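You operate a simulated robot arm through the tools that you are given. There is no shell and no other tool. Be economical: measure what you need, move in short steps, check, and stop when the job is done.

The job below is to be done with a simulated robot arm. You get a single attempt, and the scene is never put back.

TASK
Put the disc from the blue box back in the hopper, then feed one out on the ledge.
Fine: shut the box; the orange slider ends drawn back. Where these are worked on the way, their far stop is far enough and under half their travel is too little: orange slider.

It is judged by the outcome, as a careful person would: the job done as asked, and still so three seconds after it is handed in. It fails if anything else is knocked over, pushed out of place, dropped, spilled or broken.

THE ROBOT
A 7-joint arm with a two-finger parallel gripper, fixed in place. Base frame: the origin is at the foot of the arm, x ahead of it, y to its left, z up; the work surface is at about z = 760. Units: mm, degrees, N and s.
With the tool pointing down near the work surface it reaches from about 200 to 680 mm from the base axis. Its first joint turns from -66.0 to 66.0 degrees. Payload 2.4 kg.
The tool frame sits at the grasp point between the pads (the TCP): z along the fingers, y along the line on which they close. The tips reach 30 mm beyond it. Largest opening 94 mm; finger width 28, thickness 10; the body of the gripper, 50 by 96 mm, starts 55 mm behind the TCP.
Orientation is that of the tool frame in the base frame, as a unit quaternion [w, x, y, z]. With the fingers straight down and closing along the base's y, the tool's x points along the base's -x, its y along +y and its z along -z.

THE INTERFACE
- The arm moves only by the tool step_arm. Its argument "commands" is a list that holds one entry, the list of rows, each a list of 7 numbers: the shift along the tool's x, y, z in mm, then the turn, a rotation vector about the tool's x, y, z in degrees, then the closure, from 0 (fully open) to 1 (shut). In form: [[[tx, ty, tz, ax, ay, az, fingers], ...]]. A call has 1 to 10 rows; each row shifts and turns the commanded pose from where the row before left it, along the tool's axes as they then stand. A row lasts 0.2 s, in which the tool goes at most 50 mm and 8.6 degrees; a call with a longer step from one row to the next is refused whole, and so is a gripper value outside its range. Where a pose cannot be reached the arm comes as near as it can. A force on the tool above 40 N (or 10 N above the force at the start of the call, whichever is more), or a blocked arm, ends the call early, and 0.2 s more pass. Each finger travels about 153 mm/s and halts on what it meets, pressing with about 32 N; the grip force reading is that of the motor and also rises with nothing between the fingers. The clock runs only during rows and for 0.2 s after the last one: add rows that do not move to give the fingers time. It gives the time, the measured TCP pose, the force on the tool (base axes), the opening and the grip force at its end, in the units of the frame above (readings bear some noise), with the torque about the TCP (base axes, N m) and any sound that the robot's microphone picked up, and new pictures: "pictures" is both (left out), scene, wrist or none.
- Cameras (640 x 400 px; columns grow to the right, rows downward): "scene" is fixed at [30, 463.3, 1448.6]; the picture's right is [-0.84, -0.55, 0.00], its down [-0.29, 0.44, -0.85] and it looks along [0.46, -0.71, -0.53] (base axes); focal length 354 px, centre (320, 200). "wrist" rides on the gripper at [76, 14, -102] in the tool frame; the picture's right is [-0.18, 0.98, 0.00], its down [-0.75, -0.14, -0.64] and it looks along [-0.63, -0.12, 0.77] (tool axes); focal length 243 px, centre (320, 200).
- point_at(camera, pixels): for up to 12 pixels [column, row] of the newest picture of that camera ("zoom" is the newest enlarged one), the place [x, y, z] in the base frame of the surface seen there, good to about 2 mm. The clock stands still meanwhile.
- zoom(camera, box): a new picture of the part [left, top, right, bottom] of that camera's present view, enlarged. The clock stands still meanwhile.
- hand_in(): hands the job in; it is judged then, once.

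Go step by step. Measure first, check grasps and placings, and put right what went wrong. The budget is 80 turns and 200 pictures, counting those below and the enlarged ones. Unless the task says otherwise, let go and move clear before handing in, and close with one line.

The tools are called after "Request:" as a command line: name --argument value ..., lists and objects as JSON in quotes. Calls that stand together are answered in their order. step_arm: Moves the arm, as the interface text tells. Its arguments: {"type":"object","properties":{"commands":{"type":"array"},"pictures":{"type":"string","enum":["both","scene","wrist","none"]}},"required":["commands"]} The other tools are called the same way: point_at (camera, pixels) gives the place of the surface under pixels of a picture; zoom (camera, box) takes an enlarged picture of a part of a camera's view; hand_in () hands the job in.

At the start:

```text
clock: 0.0
eef_pos: [415.4, -151.4, 1140.2]
orientation: [0.0, 0.0, 1.0, 0.0]
contact_force: [-0.2, -0.1, 0.1]
torque: [0.02, 0.0, -0.01]
width: 94.2
finger_force: 0.1
```

scene: 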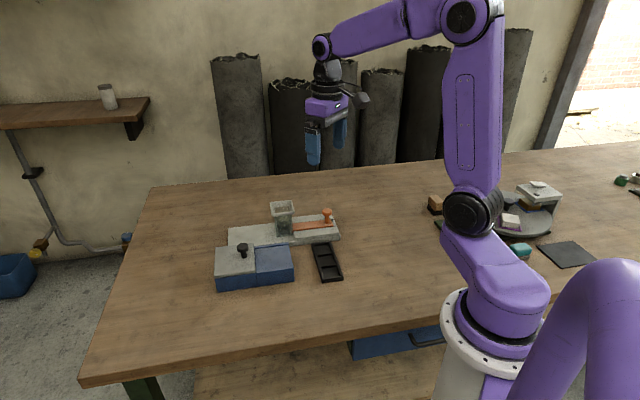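
wrist: 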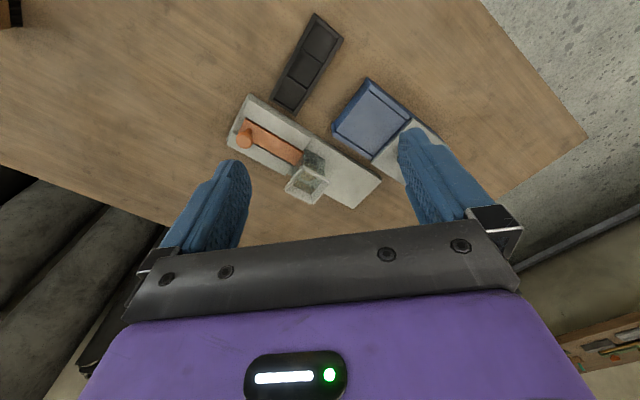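

The scene shows the blue box near (255,265), the hopper near (283,215) and the orange slider with a knob at (327,215). I'll enlarge both views to see the details.

Request:
zoom --camera "scene" --box '[200, 190, 360, 290]'

Request:
zoom --camera "wrist" --box '[210, 0, 460, 220]'

```text
4.00 times, centred on (280, 240) of scene
```

zoom: 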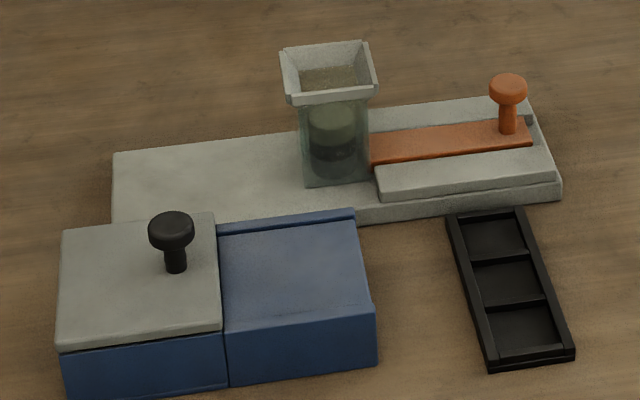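

```text
1.82 times, centred on (335, 110) of wrist
```

zoom: 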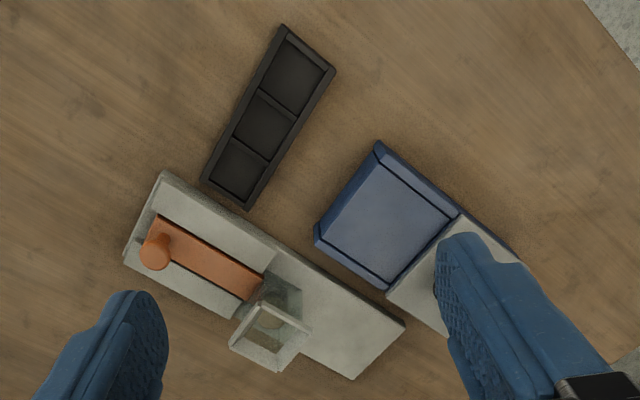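

The grey lid with its black knob sits at scene (242,248), beside a blue half with rails. I'll measure the main points.

Request:
point_at --camera "scene" --pixels '[[216, 249], [252, 245], [254, 270], [216, 275], [242.7, 245.5], [270, 258], [288, 243.5], [291, 266], [255, 247.5], [290, 280], [218, 288], [272, 246]]'

Request:
point_at --camera "scene" --pixels '[[271, 203], [291, 201], [293, 213], [273, 215], [283, 210], [327, 210.5], [326.5, 222], [310, 226], [229, 230], [340, 240], [329, 222], [283, 222]]'

Request:
point_at --camera "scene" --pixels '[[323, 250], [328, 262], [333, 274], [331, 216], [333, 220], [295, 230], [312, 243], [342, 277], [290, 237], [245, 235], [336, 225], [300, 240]]'

```text
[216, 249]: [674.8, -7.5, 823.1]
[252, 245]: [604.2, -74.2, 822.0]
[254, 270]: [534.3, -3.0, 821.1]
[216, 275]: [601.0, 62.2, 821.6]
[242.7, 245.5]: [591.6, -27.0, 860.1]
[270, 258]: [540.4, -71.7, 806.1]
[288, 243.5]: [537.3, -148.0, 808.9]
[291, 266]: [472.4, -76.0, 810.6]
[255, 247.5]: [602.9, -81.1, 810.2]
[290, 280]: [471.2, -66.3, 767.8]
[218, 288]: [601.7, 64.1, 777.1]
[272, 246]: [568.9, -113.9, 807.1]
```

```text
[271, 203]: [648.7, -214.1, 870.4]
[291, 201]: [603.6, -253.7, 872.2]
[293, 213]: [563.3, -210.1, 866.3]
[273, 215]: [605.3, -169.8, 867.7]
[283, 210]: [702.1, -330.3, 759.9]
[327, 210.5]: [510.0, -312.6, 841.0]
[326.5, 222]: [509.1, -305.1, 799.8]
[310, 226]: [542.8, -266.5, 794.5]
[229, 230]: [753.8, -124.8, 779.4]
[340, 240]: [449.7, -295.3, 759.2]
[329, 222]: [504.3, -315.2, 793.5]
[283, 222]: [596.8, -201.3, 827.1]
```

```text
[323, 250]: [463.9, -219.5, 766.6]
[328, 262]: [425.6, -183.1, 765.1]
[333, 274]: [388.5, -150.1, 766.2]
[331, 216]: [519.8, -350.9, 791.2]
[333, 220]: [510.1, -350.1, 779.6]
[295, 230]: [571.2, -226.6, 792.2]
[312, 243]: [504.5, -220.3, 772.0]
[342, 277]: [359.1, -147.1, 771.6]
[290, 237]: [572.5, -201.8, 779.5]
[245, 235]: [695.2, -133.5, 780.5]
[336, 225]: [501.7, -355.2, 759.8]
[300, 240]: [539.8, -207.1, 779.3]
```

The lid top is at z≈821 and the blue half's top at z≈807; the slider runs along about (0.72, 0.70). I'll bring the wrist camera over the box for a better look before touching anything.

Request:
step_arm --commands '[[[-10, 40, 20, 0, 0, 0, 0], [-10, 40, 20, 0, 0, 0, 0], [-10, 40, 20, 0, 0, 0, 0], [0, 20, 20, 0, 0, 0, 0], [0, 0, 0, 0, 0, 0, 0]]]'

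```text
clock: 1.2
eef_pos: [443.9, -12.1, 1060.4]
orientation: [0.0, 0.0, 1.0, 0.0]
contact_force: [0.0, -0.3, 0.4]
torque: [0.01, 0.0, 0.01]
width: 94.0
finger_force: 0.1
```

scene: 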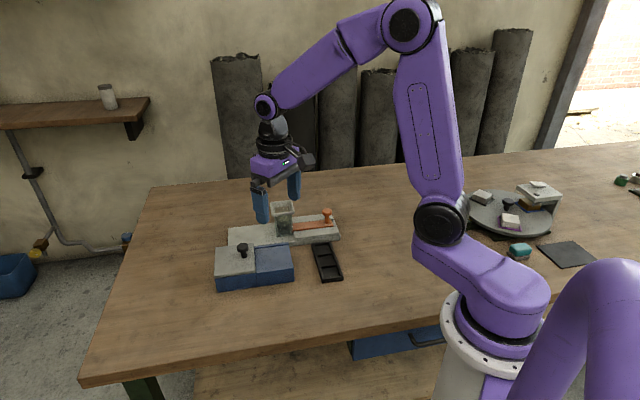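
wrist: 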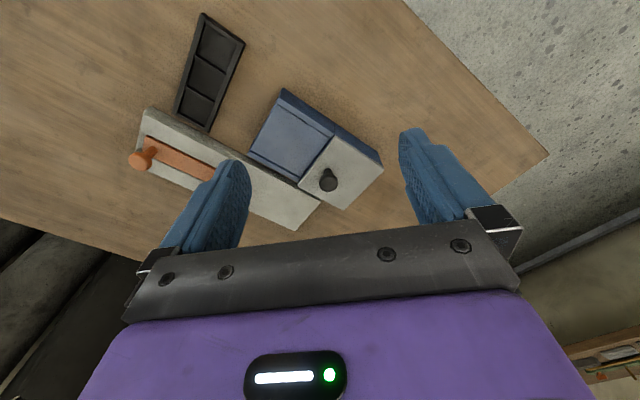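

Request:
zoom --camera "wrist" --box '[230, 80, 400, 220]'

Request:
point_at --camera "wrist" --pixels '[[328, 177], [336, 137], [382, 165], [345, 208], [300, 182], [284, 90], [336, 128], [252, 155], [285, 140], [328, 188], [258, 150], [310, 112]]'

```text
2.86 times, centred on (315, 150) of wrist
```

zoom: 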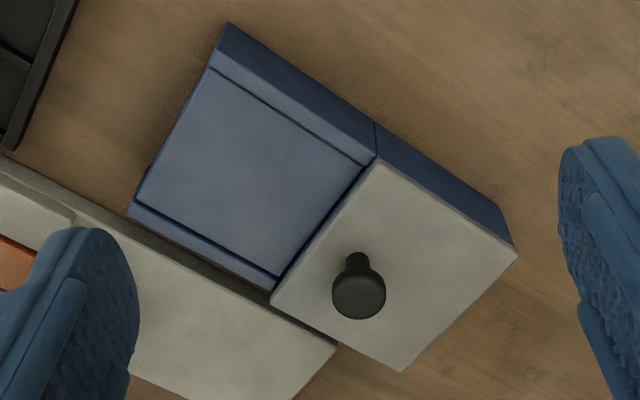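

```text
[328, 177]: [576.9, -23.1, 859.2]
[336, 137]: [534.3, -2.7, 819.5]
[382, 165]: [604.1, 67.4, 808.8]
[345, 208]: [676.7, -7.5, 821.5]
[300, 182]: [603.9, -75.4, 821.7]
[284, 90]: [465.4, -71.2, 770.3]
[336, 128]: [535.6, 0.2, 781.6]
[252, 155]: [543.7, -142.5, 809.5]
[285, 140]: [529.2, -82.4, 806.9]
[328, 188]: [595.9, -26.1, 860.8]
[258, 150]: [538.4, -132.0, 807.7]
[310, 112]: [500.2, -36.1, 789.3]
```

The two rails and open end show that the grey lid slides along −e, toward (−0.72, −0.70), over the blue deck. I'll turn the gripper 44° so it closes across the slide direction, then go above the knob at about (587,−27).

Request:
step_arm --commands '[[[0, 0, 0, 0, 0, -7.4, 0], [0, 0, 0, 0, 0, -7.4, 0], [0, 0, 0, 0, 0, -7.3, 0], [0, 0, 0, 0, 0, -7.3, 0], [0, 0, 0, 0, 0, -7.3, 0], [0, 0, 0, 0, 0, -7.3, 0], [-31, -37, 0, 0, 0, 0, 0], [-31, -37, 0, 0, 0, 0, 0], [-30, -36, 10, 0, 0, 0, 0], [0, 0, 40, 0, 0, 0, 0]]]'

```text
clock: 3.4
eef_pos: [587.3, -25.3, 1008.9]
orientation: [0.001, -0.375, 0.927, 0.0]
contact_force: [0.1, -0.8, 0.3]
torque: [0.04, -0.02, 0.0]
width: 93.9
finger_force: 0.0
```

scene: 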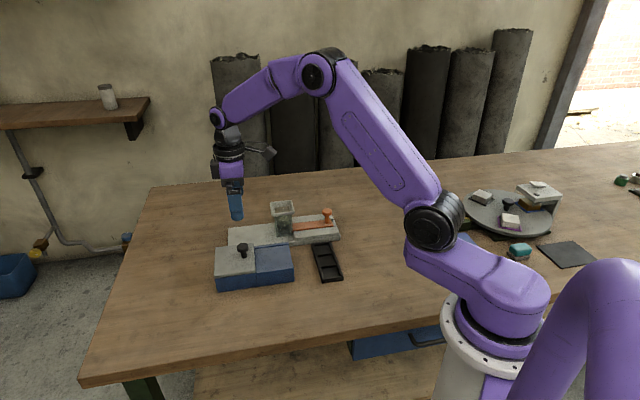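
wrist: 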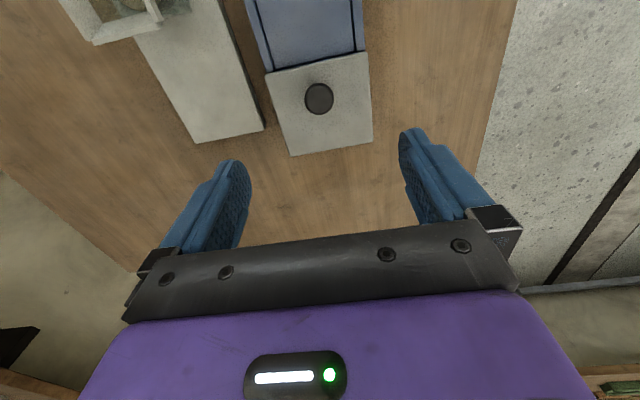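

The knob shows at wrist (319,99) between the fingers. I'll measure its centre precisely.

Request:
point_at --camera "wrist" --pixels '[[319, 97], [308, 97], [331, 97], [319, 86], [319, 108], [268, 78], [367, 55], [372, 138], [291, 154], [145, 15]]'

Request:
zoom --camera "wrist" --box '[40, 0, 240, 125]'

```text
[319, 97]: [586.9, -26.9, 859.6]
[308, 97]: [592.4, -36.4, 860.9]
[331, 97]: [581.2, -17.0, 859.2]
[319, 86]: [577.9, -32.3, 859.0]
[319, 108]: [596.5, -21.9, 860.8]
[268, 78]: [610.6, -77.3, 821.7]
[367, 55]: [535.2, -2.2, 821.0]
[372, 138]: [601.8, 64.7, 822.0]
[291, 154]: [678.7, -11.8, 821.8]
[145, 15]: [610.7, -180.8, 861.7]
```

```text
3.20 times, centred on (140, 62) of wrist
```

zoom: 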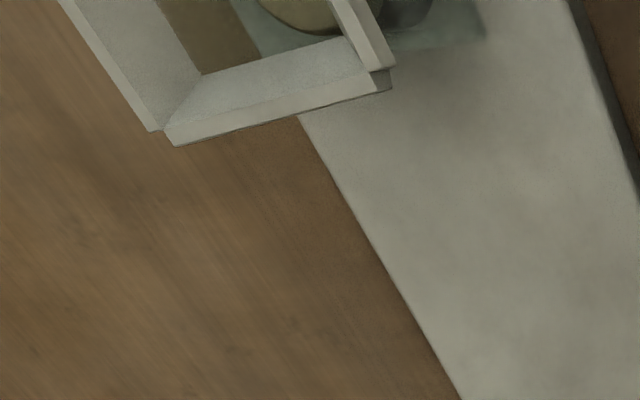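

The knob's centre is at (587,−27), 22 mm wide, with its top at 860. I'll descend to TCP z≈858, leaving the tips at 828, and close on it.

Request:
step_arm --commands '[[[0, -1, 45, 0, 0, 0, 0], [0, 0, 45, 0, 0, 0, 0], [0, 0, 40, 0, 0, 0, 0.2], [0, 0, 20, 0, 0, 0, 0.4], [0, 0, 0, 0, 0, 0, 0.6], [0, 0, 0, 0, 0, 0, 0.9], [0, 0, 0, 0, 0, 0, 0.9]]]'

```text
clock: 5.0
eef_pos: [587.1, -28.4, 860.6]
orientation: [0.001, -0.375, 0.927, 0.0]
contact_force: [-1.5, 1.0, -4.6]
torque: [0.14, -0.12, 0.0]
width: 29.1
finger_force: 44.8
```

scene: 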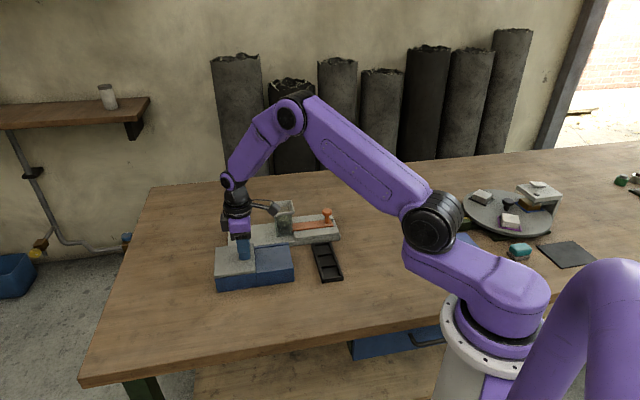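
wrist: 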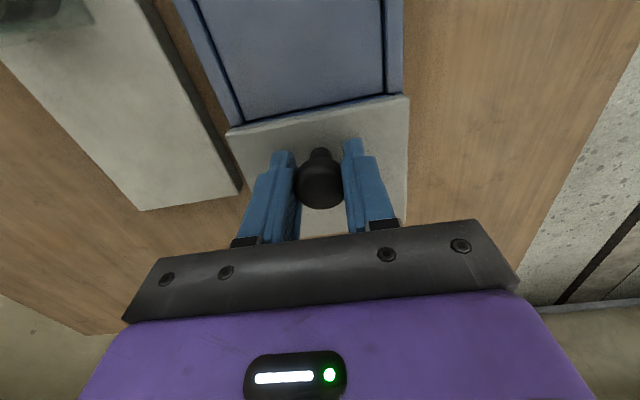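

The fingers are stopped on the knob at an opening of 29 mm. I'll slide 24 mm along +tool x as a trial.

Request:
step_arm --commands '[[[8, 0, 0, 0, 0, 0, 0.9], [8, 0, 0, 0, 0, 0, 0.9], [8, 0, 0, 0, 0, 0, 0.9]]]'

```text
clock: 5.8
eef_pos: [569.9, -45.5, 860.4]
orientation: [0.001, -0.374, 0.927, -0.001]
contact_force: [3.2, -2.8, 0.9]
torque: [-0.51, 0.45, 0.14]
width: 29.2
finger_force: 45.1
```

scene: 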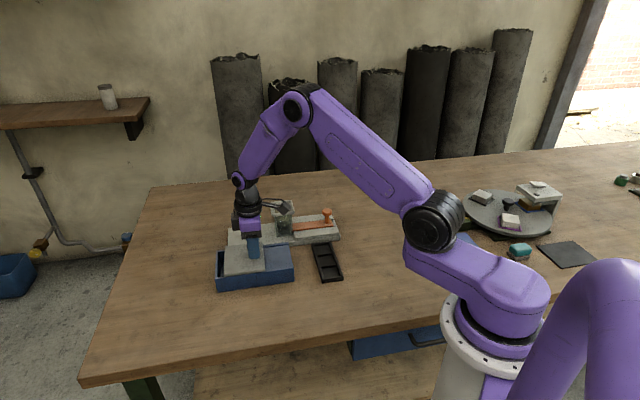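
wrist: 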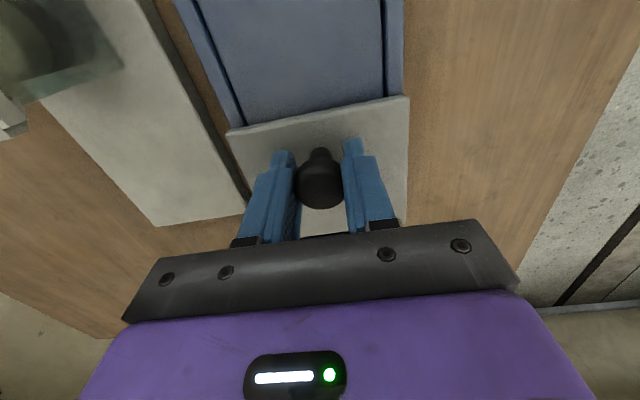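

In the scene view the lid has moved right and the blue body is still, with the cavity opening at (225,255). I'll carry on sliding.

Request:
step_arm --commands '[[[9, 0, 0, 0, 0, 0, 0.9], [9, 0, 0, 0, 0, 0, 0.9], [9, 0, 0, 0, 0, 0, 0.9], [9, 0, 0, 0, 0, 0, 0.9], [9, 0, 0, 0, 0, 0, 0.9], [8, 0, 0, 0, 0, 0, 0.9], [8, 0, 0, 0, 0, 0, 0.9]]]'

```text
clock: 7.4
eef_pos: [527.2, -88.2, 859.8]
orientation: [0.002, -0.374, 0.927, -0.001]
contact_force: [12.5, -11.8, 6.2]
torque: [-0.31, 0.04, -0.01]
width: 29.0
finger_force: 45.1
```

scene: 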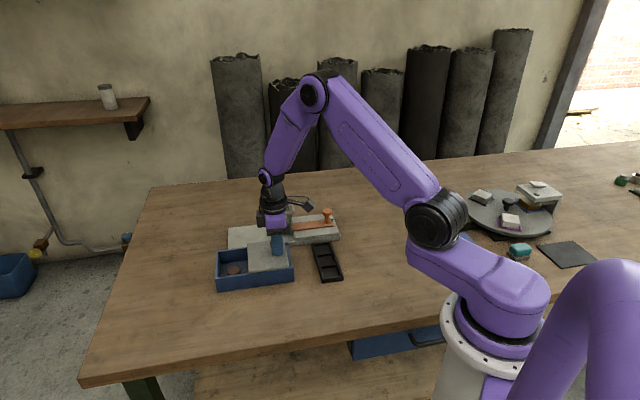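
wrist: 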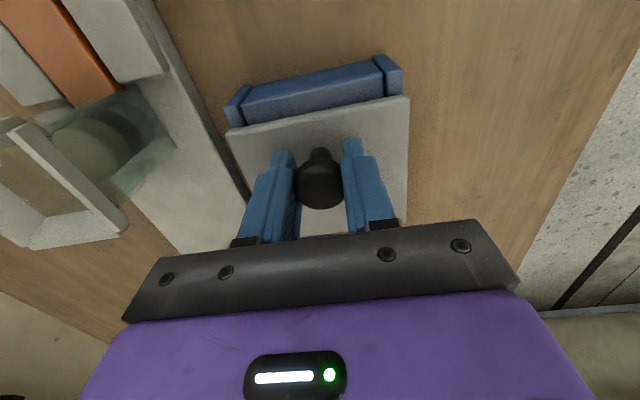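

The lid is open and the disc shows at scene (233,268). The real slide direction is 45°, which explains the small side force, so I'll shift 1.4 mm to ease it, release and rise.

Request:
step_arm --commands '[[[0, -1.4, 0, 0, 0, -1, 0.9], [0, 0, 0, 0, 0, 0, 0.5], [0, 0, 0, 0, 0, 0, 0.2], [0, 0, -40, 0, 0, 0, 0], [0, 0, -50, 0, 0, 0, 0], [0, 0, -30, 0, 0, 0, 0], [0, 0, 0, 0, 0, 0, 0]]]'

Request:
zoom --camera "scene" --box '[200, 190, 360, 290]'

```text
clock: 9.0
eef_pos: [527.7, -87.9, 981.5]
orientation: [-0.001, -0.382, 0.924, 0.0]
contact_force: [-0.6, -0.3, -0.6]
torque: [-0.05, -0.01, -0.02]
width: 93.9
finger_force: 0.1
```

scene: 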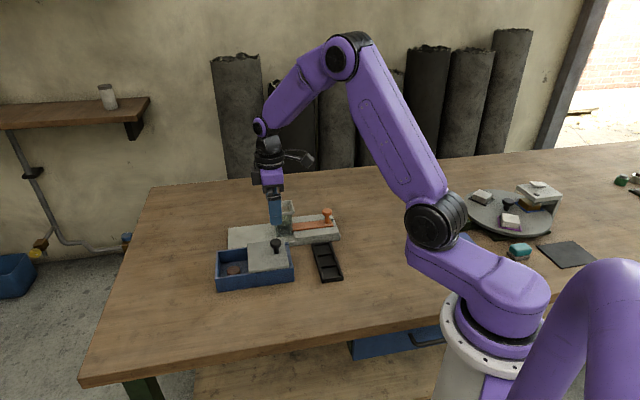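
wrist: 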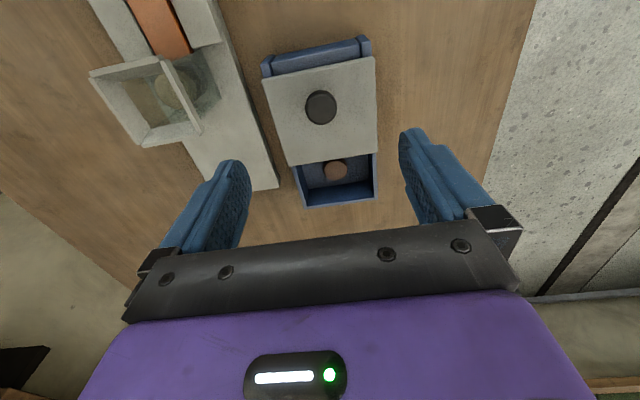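

```text
4.00 times, centred on (280, 240) of scene
```

zoom: 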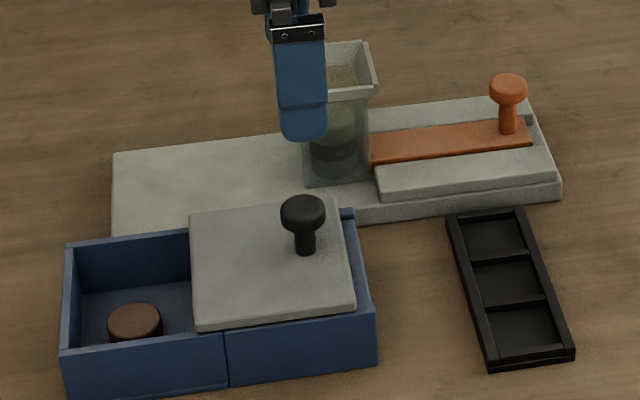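

The box is open and the disc lies flat at scene (233.5,270). I'll measure the disc, the cavity walls and the lid edge.

Request:
point_at --camera "scene" --pixels '[[233.5, 269.5], [228, 270], [239.5, 269.5], [233.5, 267], [233.5, 273], [227, 266], [218, 262], [249, 272], [218, 250], [247, 248], [218, 278], [245, 265]]'

Request:
point_at --camera "wrist" --pixels '[[335, 169], [325, 169], [346, 169], [335, 160], [335, 179], [315, 180], [303, 203], [377, 198], [290, 165], [375, 153], [360, 175], [370, 175]]'

Request:
zoom --camera "wrist" --box '[280, 130, 400, 220]'

Request:
zoom --camera "wrist" --box '[80, 30, 240, 160]'

```text
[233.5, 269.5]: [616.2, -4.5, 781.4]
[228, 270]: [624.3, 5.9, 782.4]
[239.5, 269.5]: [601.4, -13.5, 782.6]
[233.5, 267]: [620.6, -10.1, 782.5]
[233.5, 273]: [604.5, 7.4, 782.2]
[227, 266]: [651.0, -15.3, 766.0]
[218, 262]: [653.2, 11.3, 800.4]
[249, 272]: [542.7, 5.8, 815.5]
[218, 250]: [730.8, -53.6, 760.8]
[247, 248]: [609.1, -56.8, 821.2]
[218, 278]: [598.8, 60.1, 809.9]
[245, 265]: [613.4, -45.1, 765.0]
```

```text
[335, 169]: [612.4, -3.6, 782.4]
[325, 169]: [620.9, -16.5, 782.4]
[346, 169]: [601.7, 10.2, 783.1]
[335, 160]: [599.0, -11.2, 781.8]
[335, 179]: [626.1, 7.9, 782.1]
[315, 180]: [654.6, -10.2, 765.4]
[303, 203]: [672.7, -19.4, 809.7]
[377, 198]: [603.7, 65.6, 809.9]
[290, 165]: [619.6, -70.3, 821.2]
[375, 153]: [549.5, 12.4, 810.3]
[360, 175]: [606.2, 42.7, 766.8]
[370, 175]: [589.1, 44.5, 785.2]
```

```text
4.44 times, centred on (340, 175) of wrist
```

zoom: 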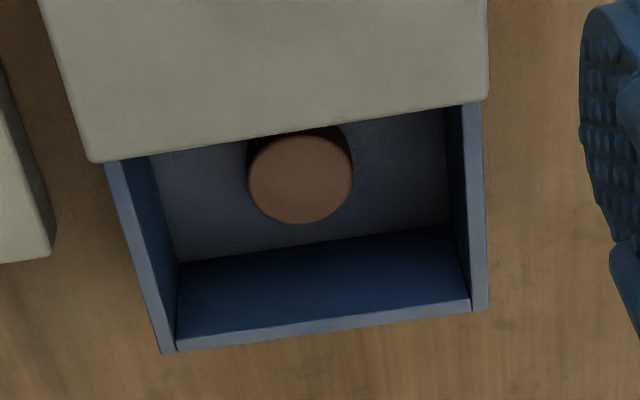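

```text
3.08 times, centred on (160, 95) of wrist
```

zoom: 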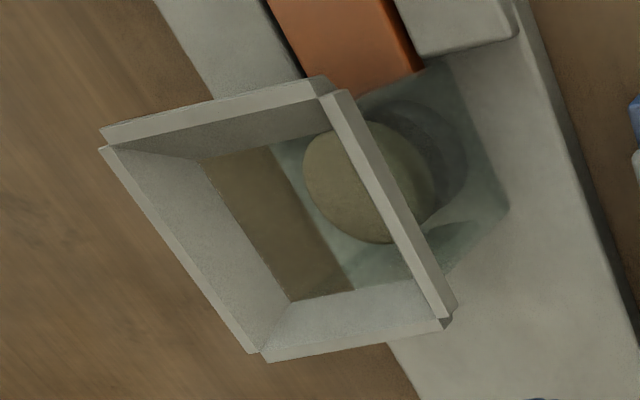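

The disc is about 32 mm wide, centred near (613,−3), its top at 782 and the cavity floor at 766. The cavity is only about 90 mm wide, so I'll go in with the fingers at about 50 mm, and hover above it first.

Request:
step_arm --commands '[[[-40, 0, 0, 0, 0, 0, 0.47], [-40, 0, 0, 0, 0, 0, 0.47], [-40, 0, 20, 0, 0, 0, 0.47], [0, 0, 50, 0, 0, 0, 0.47], [0, 0, 50, 0, 0, 0, 0.47], [0, 0, 0, 0, 0, 0, 0.47]]]'

Request:
zoom --camera "scene" --box '[200, 190, 360, 290]'

```text
clock: 10.4
eef_pos: [613.2, -1.9, 856.5]
orientation: [0.0, -0.382, 0.924, 0.0]
contact_force: [-0.7, -1.0, 0.0]
torque: [0.02, 0.0, 0.01]
width: 49.9
finger_force: 0.0
```

scene: 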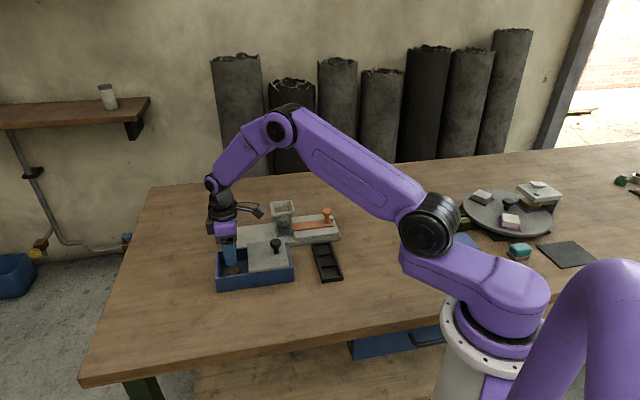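
wrist: 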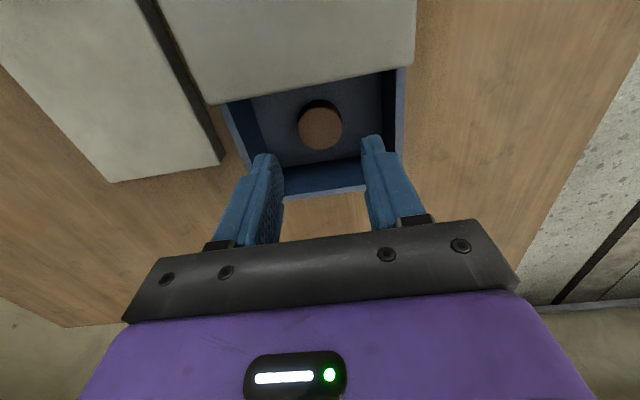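

```text
4.00 times, centred on (280, 240) of scene
```

zoom: 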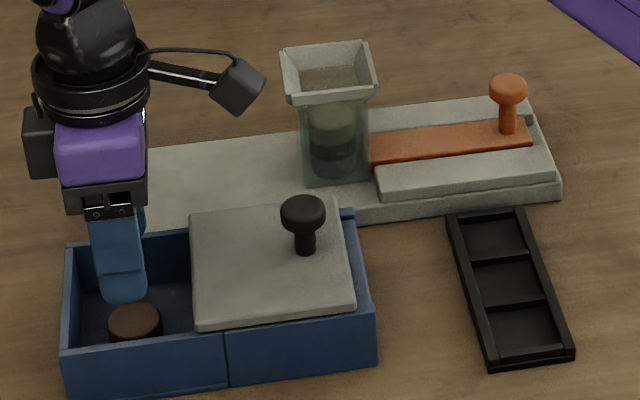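

Request:
point_at --camera "wrist" --pixels '[[320, 128], [299, 127], [341, 124], [320, 108], [320, 148], [234, 128], [399, 110], [325, 190], [290, 155], [245, 140], [391, 135]]'

```text
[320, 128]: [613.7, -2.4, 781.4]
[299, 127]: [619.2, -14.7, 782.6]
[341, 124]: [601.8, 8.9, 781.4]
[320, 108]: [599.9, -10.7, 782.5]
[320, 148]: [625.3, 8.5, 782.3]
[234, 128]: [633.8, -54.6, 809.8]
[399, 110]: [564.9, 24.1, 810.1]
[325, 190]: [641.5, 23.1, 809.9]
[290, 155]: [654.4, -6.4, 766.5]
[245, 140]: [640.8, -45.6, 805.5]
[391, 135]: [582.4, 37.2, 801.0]
```

The TCP at (613,−2) lines up with the disc's centre. I'll descend so the tips reach z≈772 and close.

Request:
step_arm --commands '[[[0, 0, 25, 0, 0, 0, 0.47], [0, 0, 20, 0, 0, 0, 0.47], [0, 0, 9, 0, 0, 0, 0.47], [0, 0, 0, 0, 0, 0, 0.55], [0, 0, 0, 0, 0, 0, 0.62], [0, 0, 0, 0, 0, 0, 0.72], [0, 0, 0, 0, 0, 0, 0.72]]]'

```text
clock: 12.0
eef_pos: [613.0, -3.0, 805.6]
orientation: [0.0, -0.382, 0.924, -0.001]
contact_force: [-0.2, 0.4, -0.5]
torque: [0.0, -0.01, -0.02]
width: 33.5
finger_force: 32.2
```

scene: 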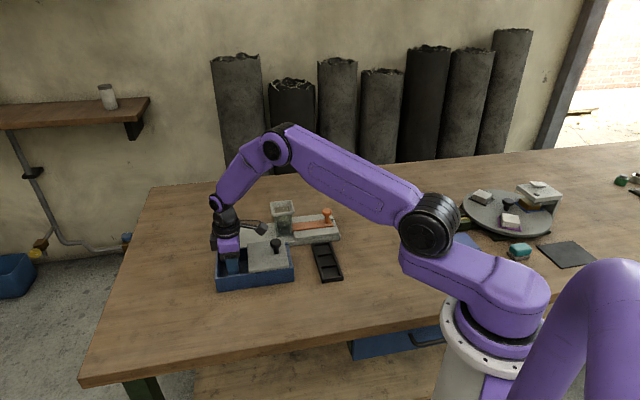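
wrist: 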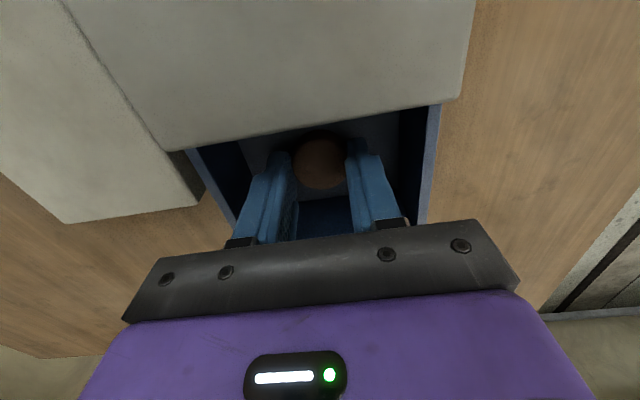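

The disc is held, at an opening of 33.5 mm and 32 N. I'll lift it straight up and check.

Request:
step_arm --commands '[[[0, 0, -20, 0, 0, 0, 0.72], [0, 0, -40, 0, 0, 0, 0.72], [0, 0, -40, 0, 0, 0, 0.72], [0, 0, -40, 0, 0, 0, 0.72], [0, 0, -14, 0, 0, 0, 0.72], [0, 0, 0, 0, 0, 0, 0.72]]]'

Request:
zoom --camera "scene" --box '[190, 170, 350, 290]'

```text
clock: 13.4
eef_pos: [613.5, -2.6, 961.6]
orientation: [0.0, -0.383, 0.924, 0.0]
contact_force: [-0.2, 1.3, 0.0]
torque: [-0.03, 0.01, -0.03]
width: 33.1
finger_force: 32.2
```

scene: 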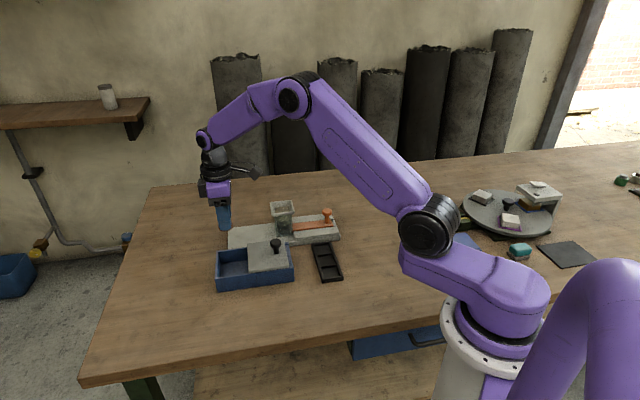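
wrist: 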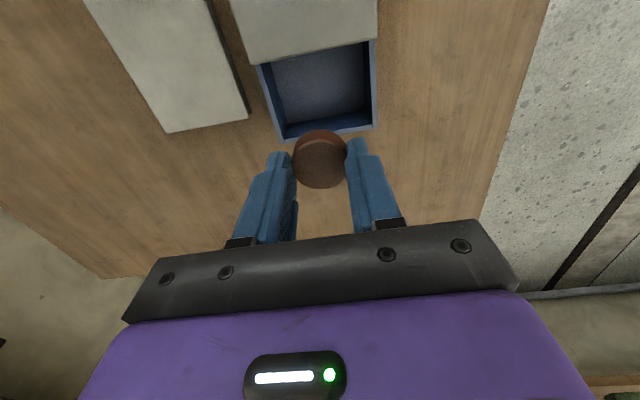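

```text
3.33 times, centred on (270, 230) of scene
```

zoom: 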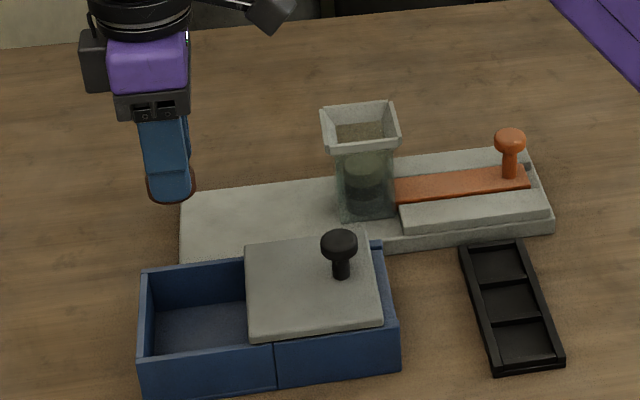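

The disc is held level and the box is empty. I'll move across to above the hopper, centred near (605,−212), staying well over its rim at z 872.

Request:
step_arm --commands '[[[31, -28, 0, 0, 0, 0, 0.72], [31, -28, 0, 0, 0, 0, 0.72], [31, -29, 0, 0, 0, 0, 0.72], [31, -29, 0, 0, 0, 0, 0.72], [30, -28, 0, 0, 0, 0, 0.72], [0, 0, 0, 0, 0, 0, 0.72]]]'

Request:
zoom --camera "wrist" --box '[240, 40, 400, 220]'

Request:
zoom --camera "scene" --box '[230, 140, 350, 250]'

```text
clock: 14.8
eef_pos: [605.2, -211.8, 959.4]
orientation: [-0.001, -0.382, 0.924, 0.0]
contact_force: [0.3, 0.4, 0.5]
torque: [-0.01, 0.01, -0.03]
width: 33.1
finger_force: 32.6
```

scene: 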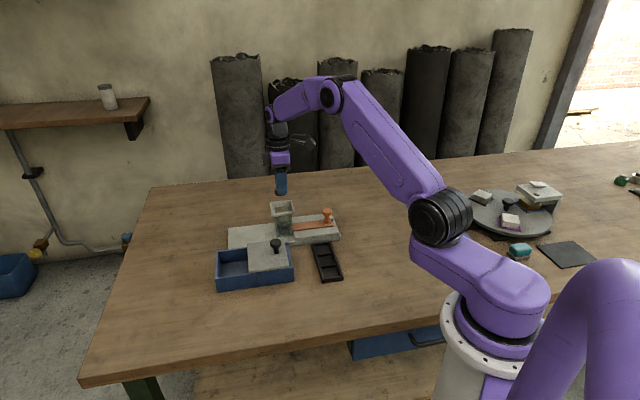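
wrist: 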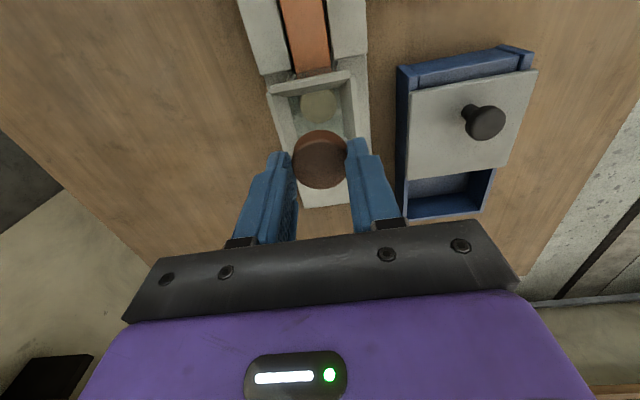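

```text
2.22 times, centred on (320, 130) of wrist
```

zoom: 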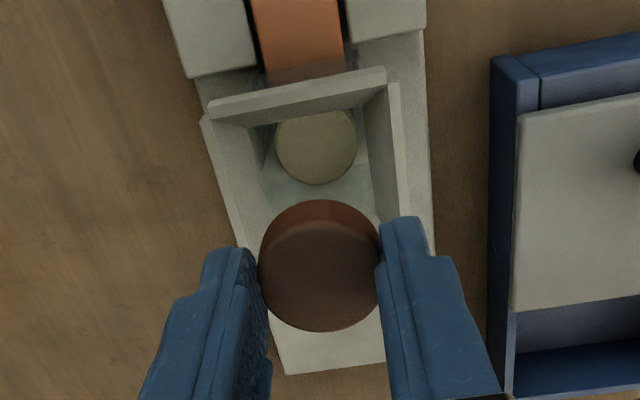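

```text
3.64 times, centred on (290, 195) of scene
```

zoom: 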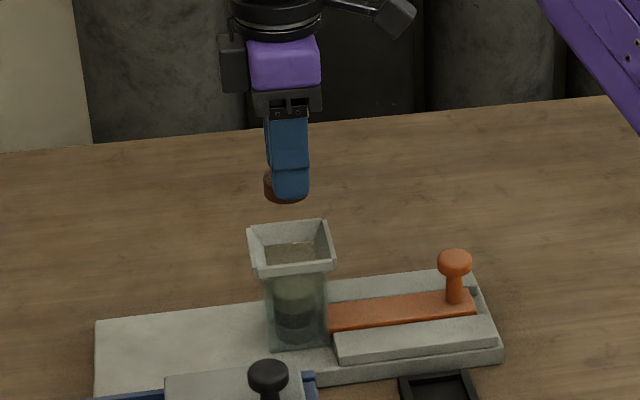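

The hopper's top disc shows at wrist (318,106) inside the square rim. I'll measure the rim and that disc to centre exactly.

Request:
point_at --camera "wrist" --pixels '[[318, 106], [300, 106], [336, 104], [318, 88], [318, 122], [267.5, 92.5], [347, 73], [310, 81], [274, 110], [355, 104], [280, 130], [358, 125]]'

Request:
point_at --camera "scene" --pixels '[[271.8, 203.8], [290.5, 201.5], [292.5, 212.3], [274, 214.7], [280, 202.8], [274, 209], [283, 213.5], [291.3, 207], [281, 188], [283, 228]]'

```text
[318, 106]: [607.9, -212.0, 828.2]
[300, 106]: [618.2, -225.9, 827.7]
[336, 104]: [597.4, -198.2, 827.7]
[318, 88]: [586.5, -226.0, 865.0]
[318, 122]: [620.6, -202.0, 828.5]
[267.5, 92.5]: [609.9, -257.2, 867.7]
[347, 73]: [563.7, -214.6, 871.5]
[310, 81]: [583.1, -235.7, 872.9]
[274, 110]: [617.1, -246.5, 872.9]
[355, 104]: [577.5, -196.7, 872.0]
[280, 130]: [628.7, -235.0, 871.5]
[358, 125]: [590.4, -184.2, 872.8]
```

```text
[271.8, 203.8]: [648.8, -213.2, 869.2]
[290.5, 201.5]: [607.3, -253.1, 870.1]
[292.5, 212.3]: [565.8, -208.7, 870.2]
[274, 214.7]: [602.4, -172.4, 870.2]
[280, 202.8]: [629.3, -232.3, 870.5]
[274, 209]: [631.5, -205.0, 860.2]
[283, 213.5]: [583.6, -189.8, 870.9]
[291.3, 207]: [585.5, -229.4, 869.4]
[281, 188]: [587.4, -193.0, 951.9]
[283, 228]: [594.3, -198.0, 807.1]
```

The hopper centre is about (606.5,−212) and its stack top is at z 828. I'll centre, lower until the disc's bottom is just inside the rim with the tips staying above it, and release.

Request:
step_arm --commands '[[[-1, -1, 20, 0, 0, 0, 0.72], [0, 0, 20, 0, 0, 0, 0.72], [0, 0, 13, 0, 0, 0, 0.72], [0, 0, 0, 0, 0, 0, 0.72]]]'

Request:
zoom --camera "scene" --box '[240, 160, 330, 250]'

```text
clock: 15.8
eef_pos: [606.2, -212.6, 907.4]
orientation: [0.0, -0.382, 0.924, 0.0]
contact_force: [-0.3, 0.1, -0.8]
torque: [-0.01, -0.02, -0.02]
width: 33.4
finger_force: 32.4
```

scene: 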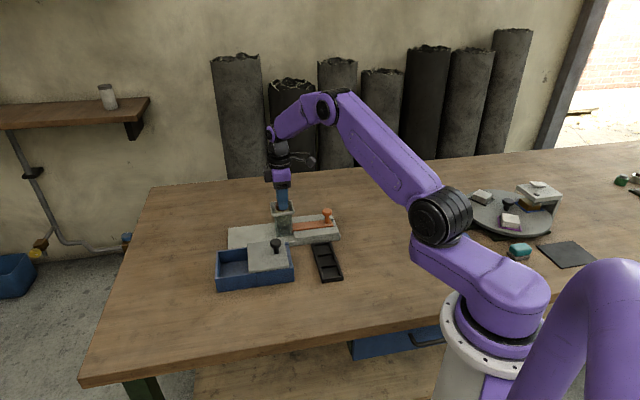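
wrist: 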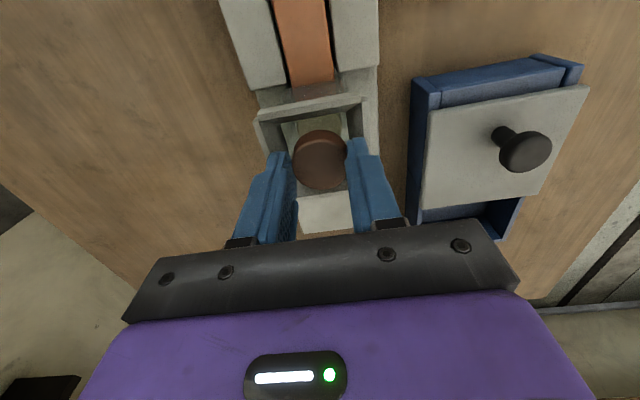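

```text
4.44 times, centred on (285, 205) of scene
```

zoom: 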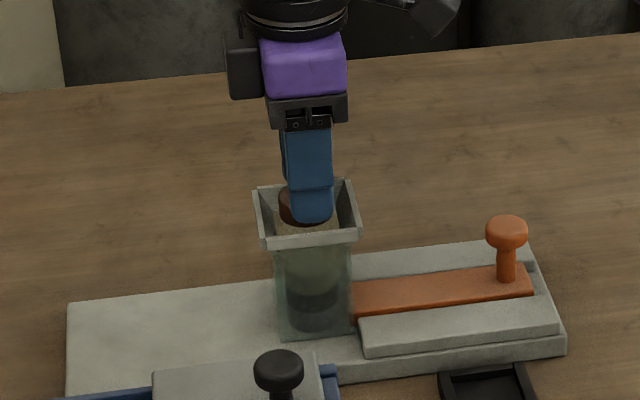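

The disc is centred over the hopper. I'll open the fingers just above the rim and then rise.

Request:
step_arm --commands '[[[0, 0, 0, 0, 0, 0, 0.5], [0, 0, 0, 0, 0, 0, 0.4], [0, 0, 0, 0, 0, 0, 0.4], [0, 0, -30, 0, 0, 0, 0.4], [0, 0, -40, 0, 0, 0, 0.4], [0, 0, 0, 0, 0, 0, 0.4]]]'

Request:
zoom --camera "scene" --box '[240, 160, 350, 250]'

Request:
zoom --camera "wrist" --box '[240, 40, 400, 220]'

```text
clock: 17.2
eef_pos: [605.4, -211.1, 978.3]
orientation: [0.0, -0.383, 0.924, 0.0]
contact_force: [-0.8, 0.1, -0.2]
torque: [-0.02, 0.01, -0.01]
width: 56.4
finger_force: 0.0
```

scene: 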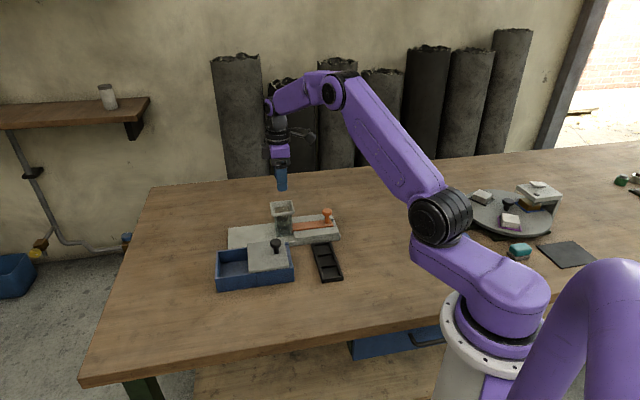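
wrist: 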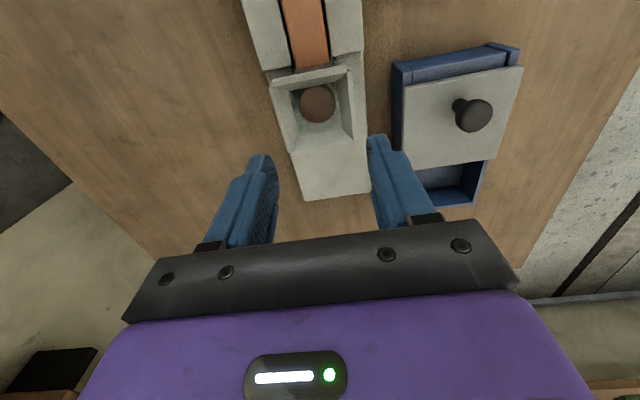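

```text
4.44 times, centred on (295, 205) of scene
```

zoom: 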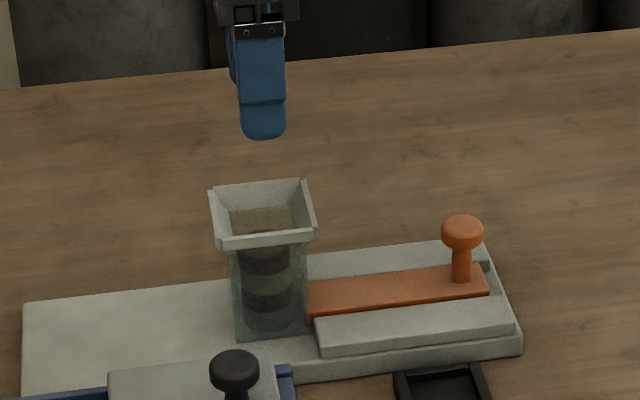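

```text
2.22 times, centred on (320, 130) of wrist
```

zoom: 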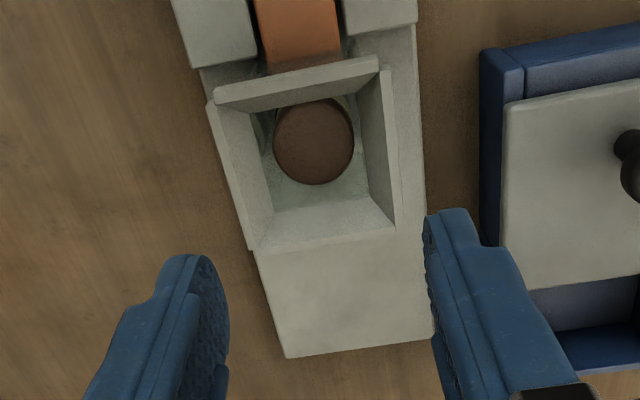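

The brown disc lies flat on the stack in the hopper. Next is the slider, so I'll move above its orange knob, about 139 mm back along −e.

Request:
step_arm --commands '[[[45, 0, 0, 0, 0, 0, 0.4], [45, 0, 0, 0, 0, 0, 0.4], [45, 0, 0, 0, 0, 0, 0.4], [4, 0, 0, 0, 0, 0, 0.4], [0, 0, 0, 0, 0, 0, 0.4]]]'

Request:
zoom --camera "wrist" --box '[240, 0, 400, 200]'

```text
clock: 18.4
eef_pos: [505.7, -309.9, 977.0]
orientation: [0.0, -0.382, 0.924, 0.0]
contact_force: [-0.4, 0.6, -0.1]
torque: [0.0, 0.01, 0.02]
width: 56.2
finger_force: 0.1
```

scene: 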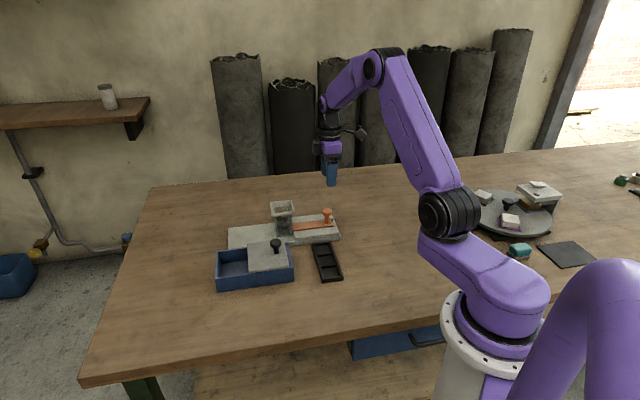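
wrist: 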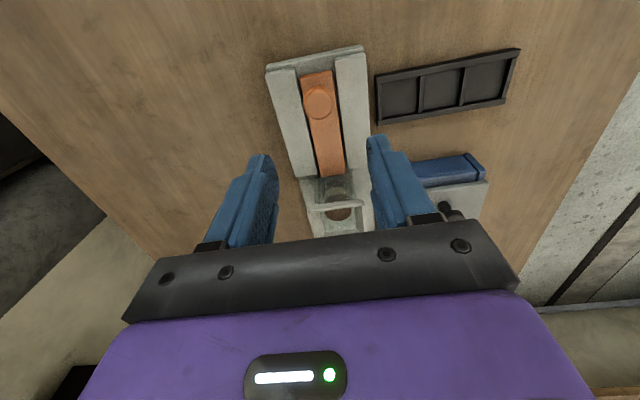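

```text
2.00 times, centred on (320, 100) of wrist
```

zoom: 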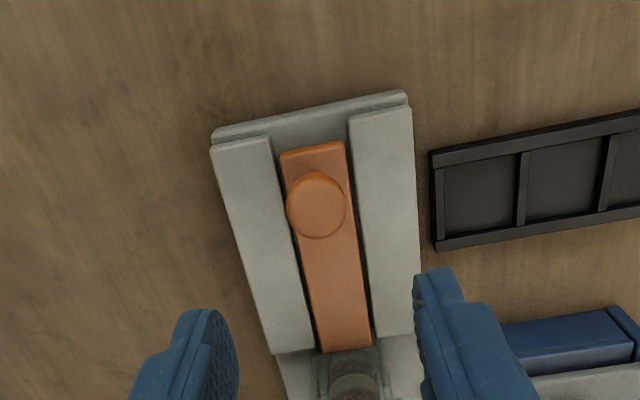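

The knob shows at wrist (319,103). I'll measure it along with the slider's two ends and the base.

Request:
point_at --camera "wrist" --pixels '[[319, 103], [306, 105], [332, 102], [319, 91], [319, 117], [316, 73], [314, 64], [332, 173], [327, 150], [290, 100], [355, 90], [300, 150]]'

Request:
zoom --camera "scene" --box '[260, 190, 360, 260]'

```text
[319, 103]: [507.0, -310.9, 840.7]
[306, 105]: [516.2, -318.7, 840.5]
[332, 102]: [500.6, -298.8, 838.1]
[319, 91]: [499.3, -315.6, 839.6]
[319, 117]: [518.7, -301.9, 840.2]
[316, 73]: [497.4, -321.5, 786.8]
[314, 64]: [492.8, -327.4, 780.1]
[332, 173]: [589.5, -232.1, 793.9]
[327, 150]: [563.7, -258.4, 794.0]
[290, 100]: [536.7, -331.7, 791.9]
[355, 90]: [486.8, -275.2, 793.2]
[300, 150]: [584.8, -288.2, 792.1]
```

```text
5.71 times, centred on (310, 225) of scene
```

zoom: 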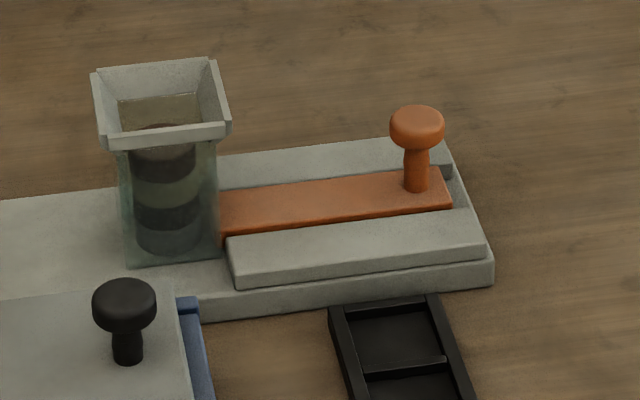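

The knob is centred at (507,−310) with its top at 841, and the slider's nose is at the hopper's near wall. I'll descend with the tips above the rails (794) and grip the knob's head.

Request:
step_arm --commands '[[[-1.2, -1, 45, 0, 0, 0, 0.4], [0, 0, 45, 0, 0, 0, 0.4], [0, 0, 35, 0, 0, 0, 0.4], [0, 0, 16, 0, 0, 0, 0.4], [0, 0, 0, 0, 0, 0, 0.6], [0, 0, 0, 0, 0, 0, 0.85], [0, 0, 0, 0, 0, 0, 0.85]]]'

```text
clock: 20.0
eef_pos: [509.6, -310.5, 837.7]
orientation: [0.003, -0.382, 0.924, -0.004]
contact_force: [19.7, -16.1, -14.7]
torque: [-0.03, -0.06, -0.02]
width: 29.0
finger_force: 45.1
```

scene: 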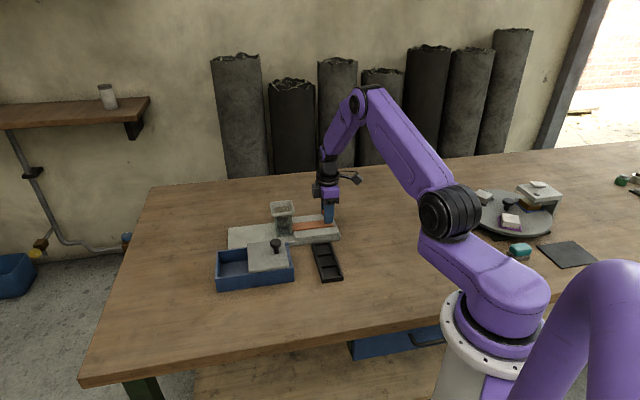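
wrist: 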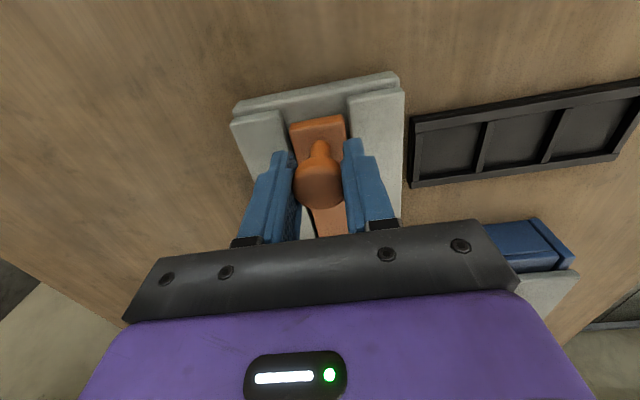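

The knob is gripped, but a side force of about 25 N shows the grip is roughly 2 mm off along n. I'll shift to relax it.

Request:
step_arm --commands '[[[0, -1.2, 0, 0, 0, 0, 0.85], [0, -1, 0, 0, 0, 0, 0.85], [0, 0, 0, 0, 0, 0, 0.85]]]' --pictures "none"

```text
clock: 20.8
eef_pos: [510.4, -310.1, 837.7]
orientation: [0.0, -0.383, 0.924, 0.0]
contact_force: [-1.4, 1.3, 22.1]
torque: [0.19, -0.08, -0.09]
width: 28.9
finger_force: 44.9
```

The side force is gone, but about 22 N is pressing upward. I'll ease up 1 mm, then push the slider forward (−tool x) in small steps.

Request:
step_arm --commands '[[[0, 0, -1, 0, 0, 0, 0.85], [0, 0, 0, 0, 0, 0, 0.85], [-6, 0, 0, 0, 0, 0, 0.85], [-6, 0, 0, 0, 0, 0, 0.85], [-6, 0, 0, 0, 0, 0, 0.85]]]'

Request:
zoom --camera "scene" --box '[230, 180, 350, 260]'

```text
clock: 22.0
eef_pos: [521.7, -298.6, 837.9]
orientation: [-0.001, -0.382, 0.924, 0.0]
contact_force: [-10.5, 5.6, 24.4]
torque: [0.02, 0.23, -0.02]
width: 28.8
finger_force: 45.0
```

scene: 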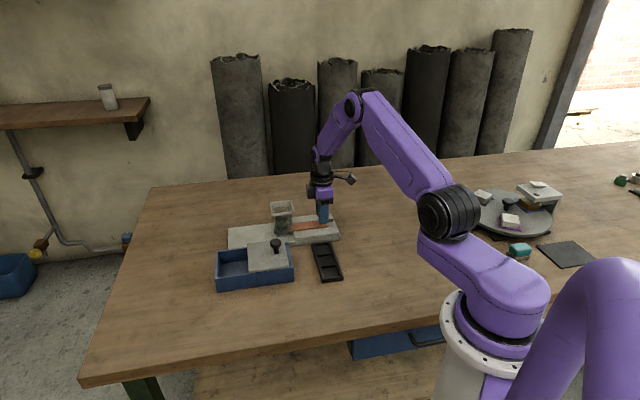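
wrist: 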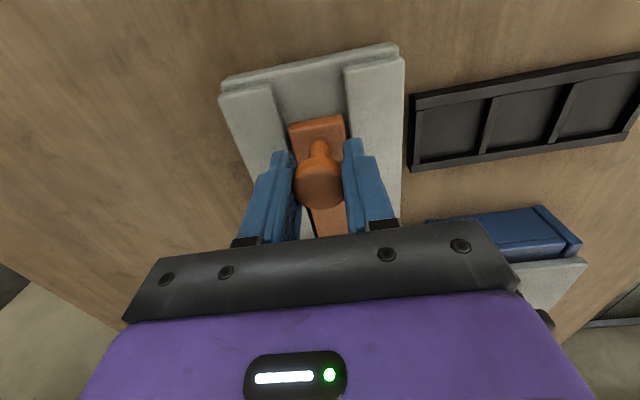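

```text
5.00 times, centred on (290, 220) of scene
```

zoom: 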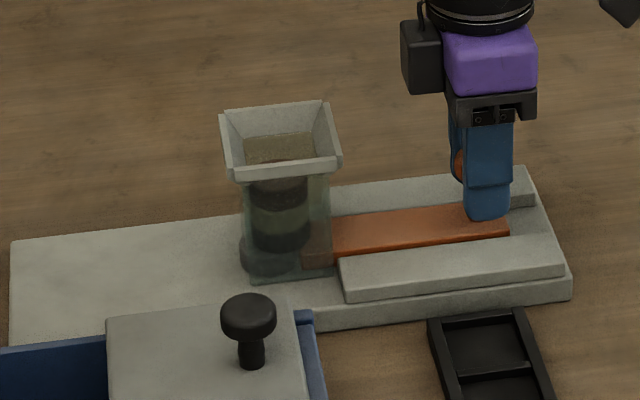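

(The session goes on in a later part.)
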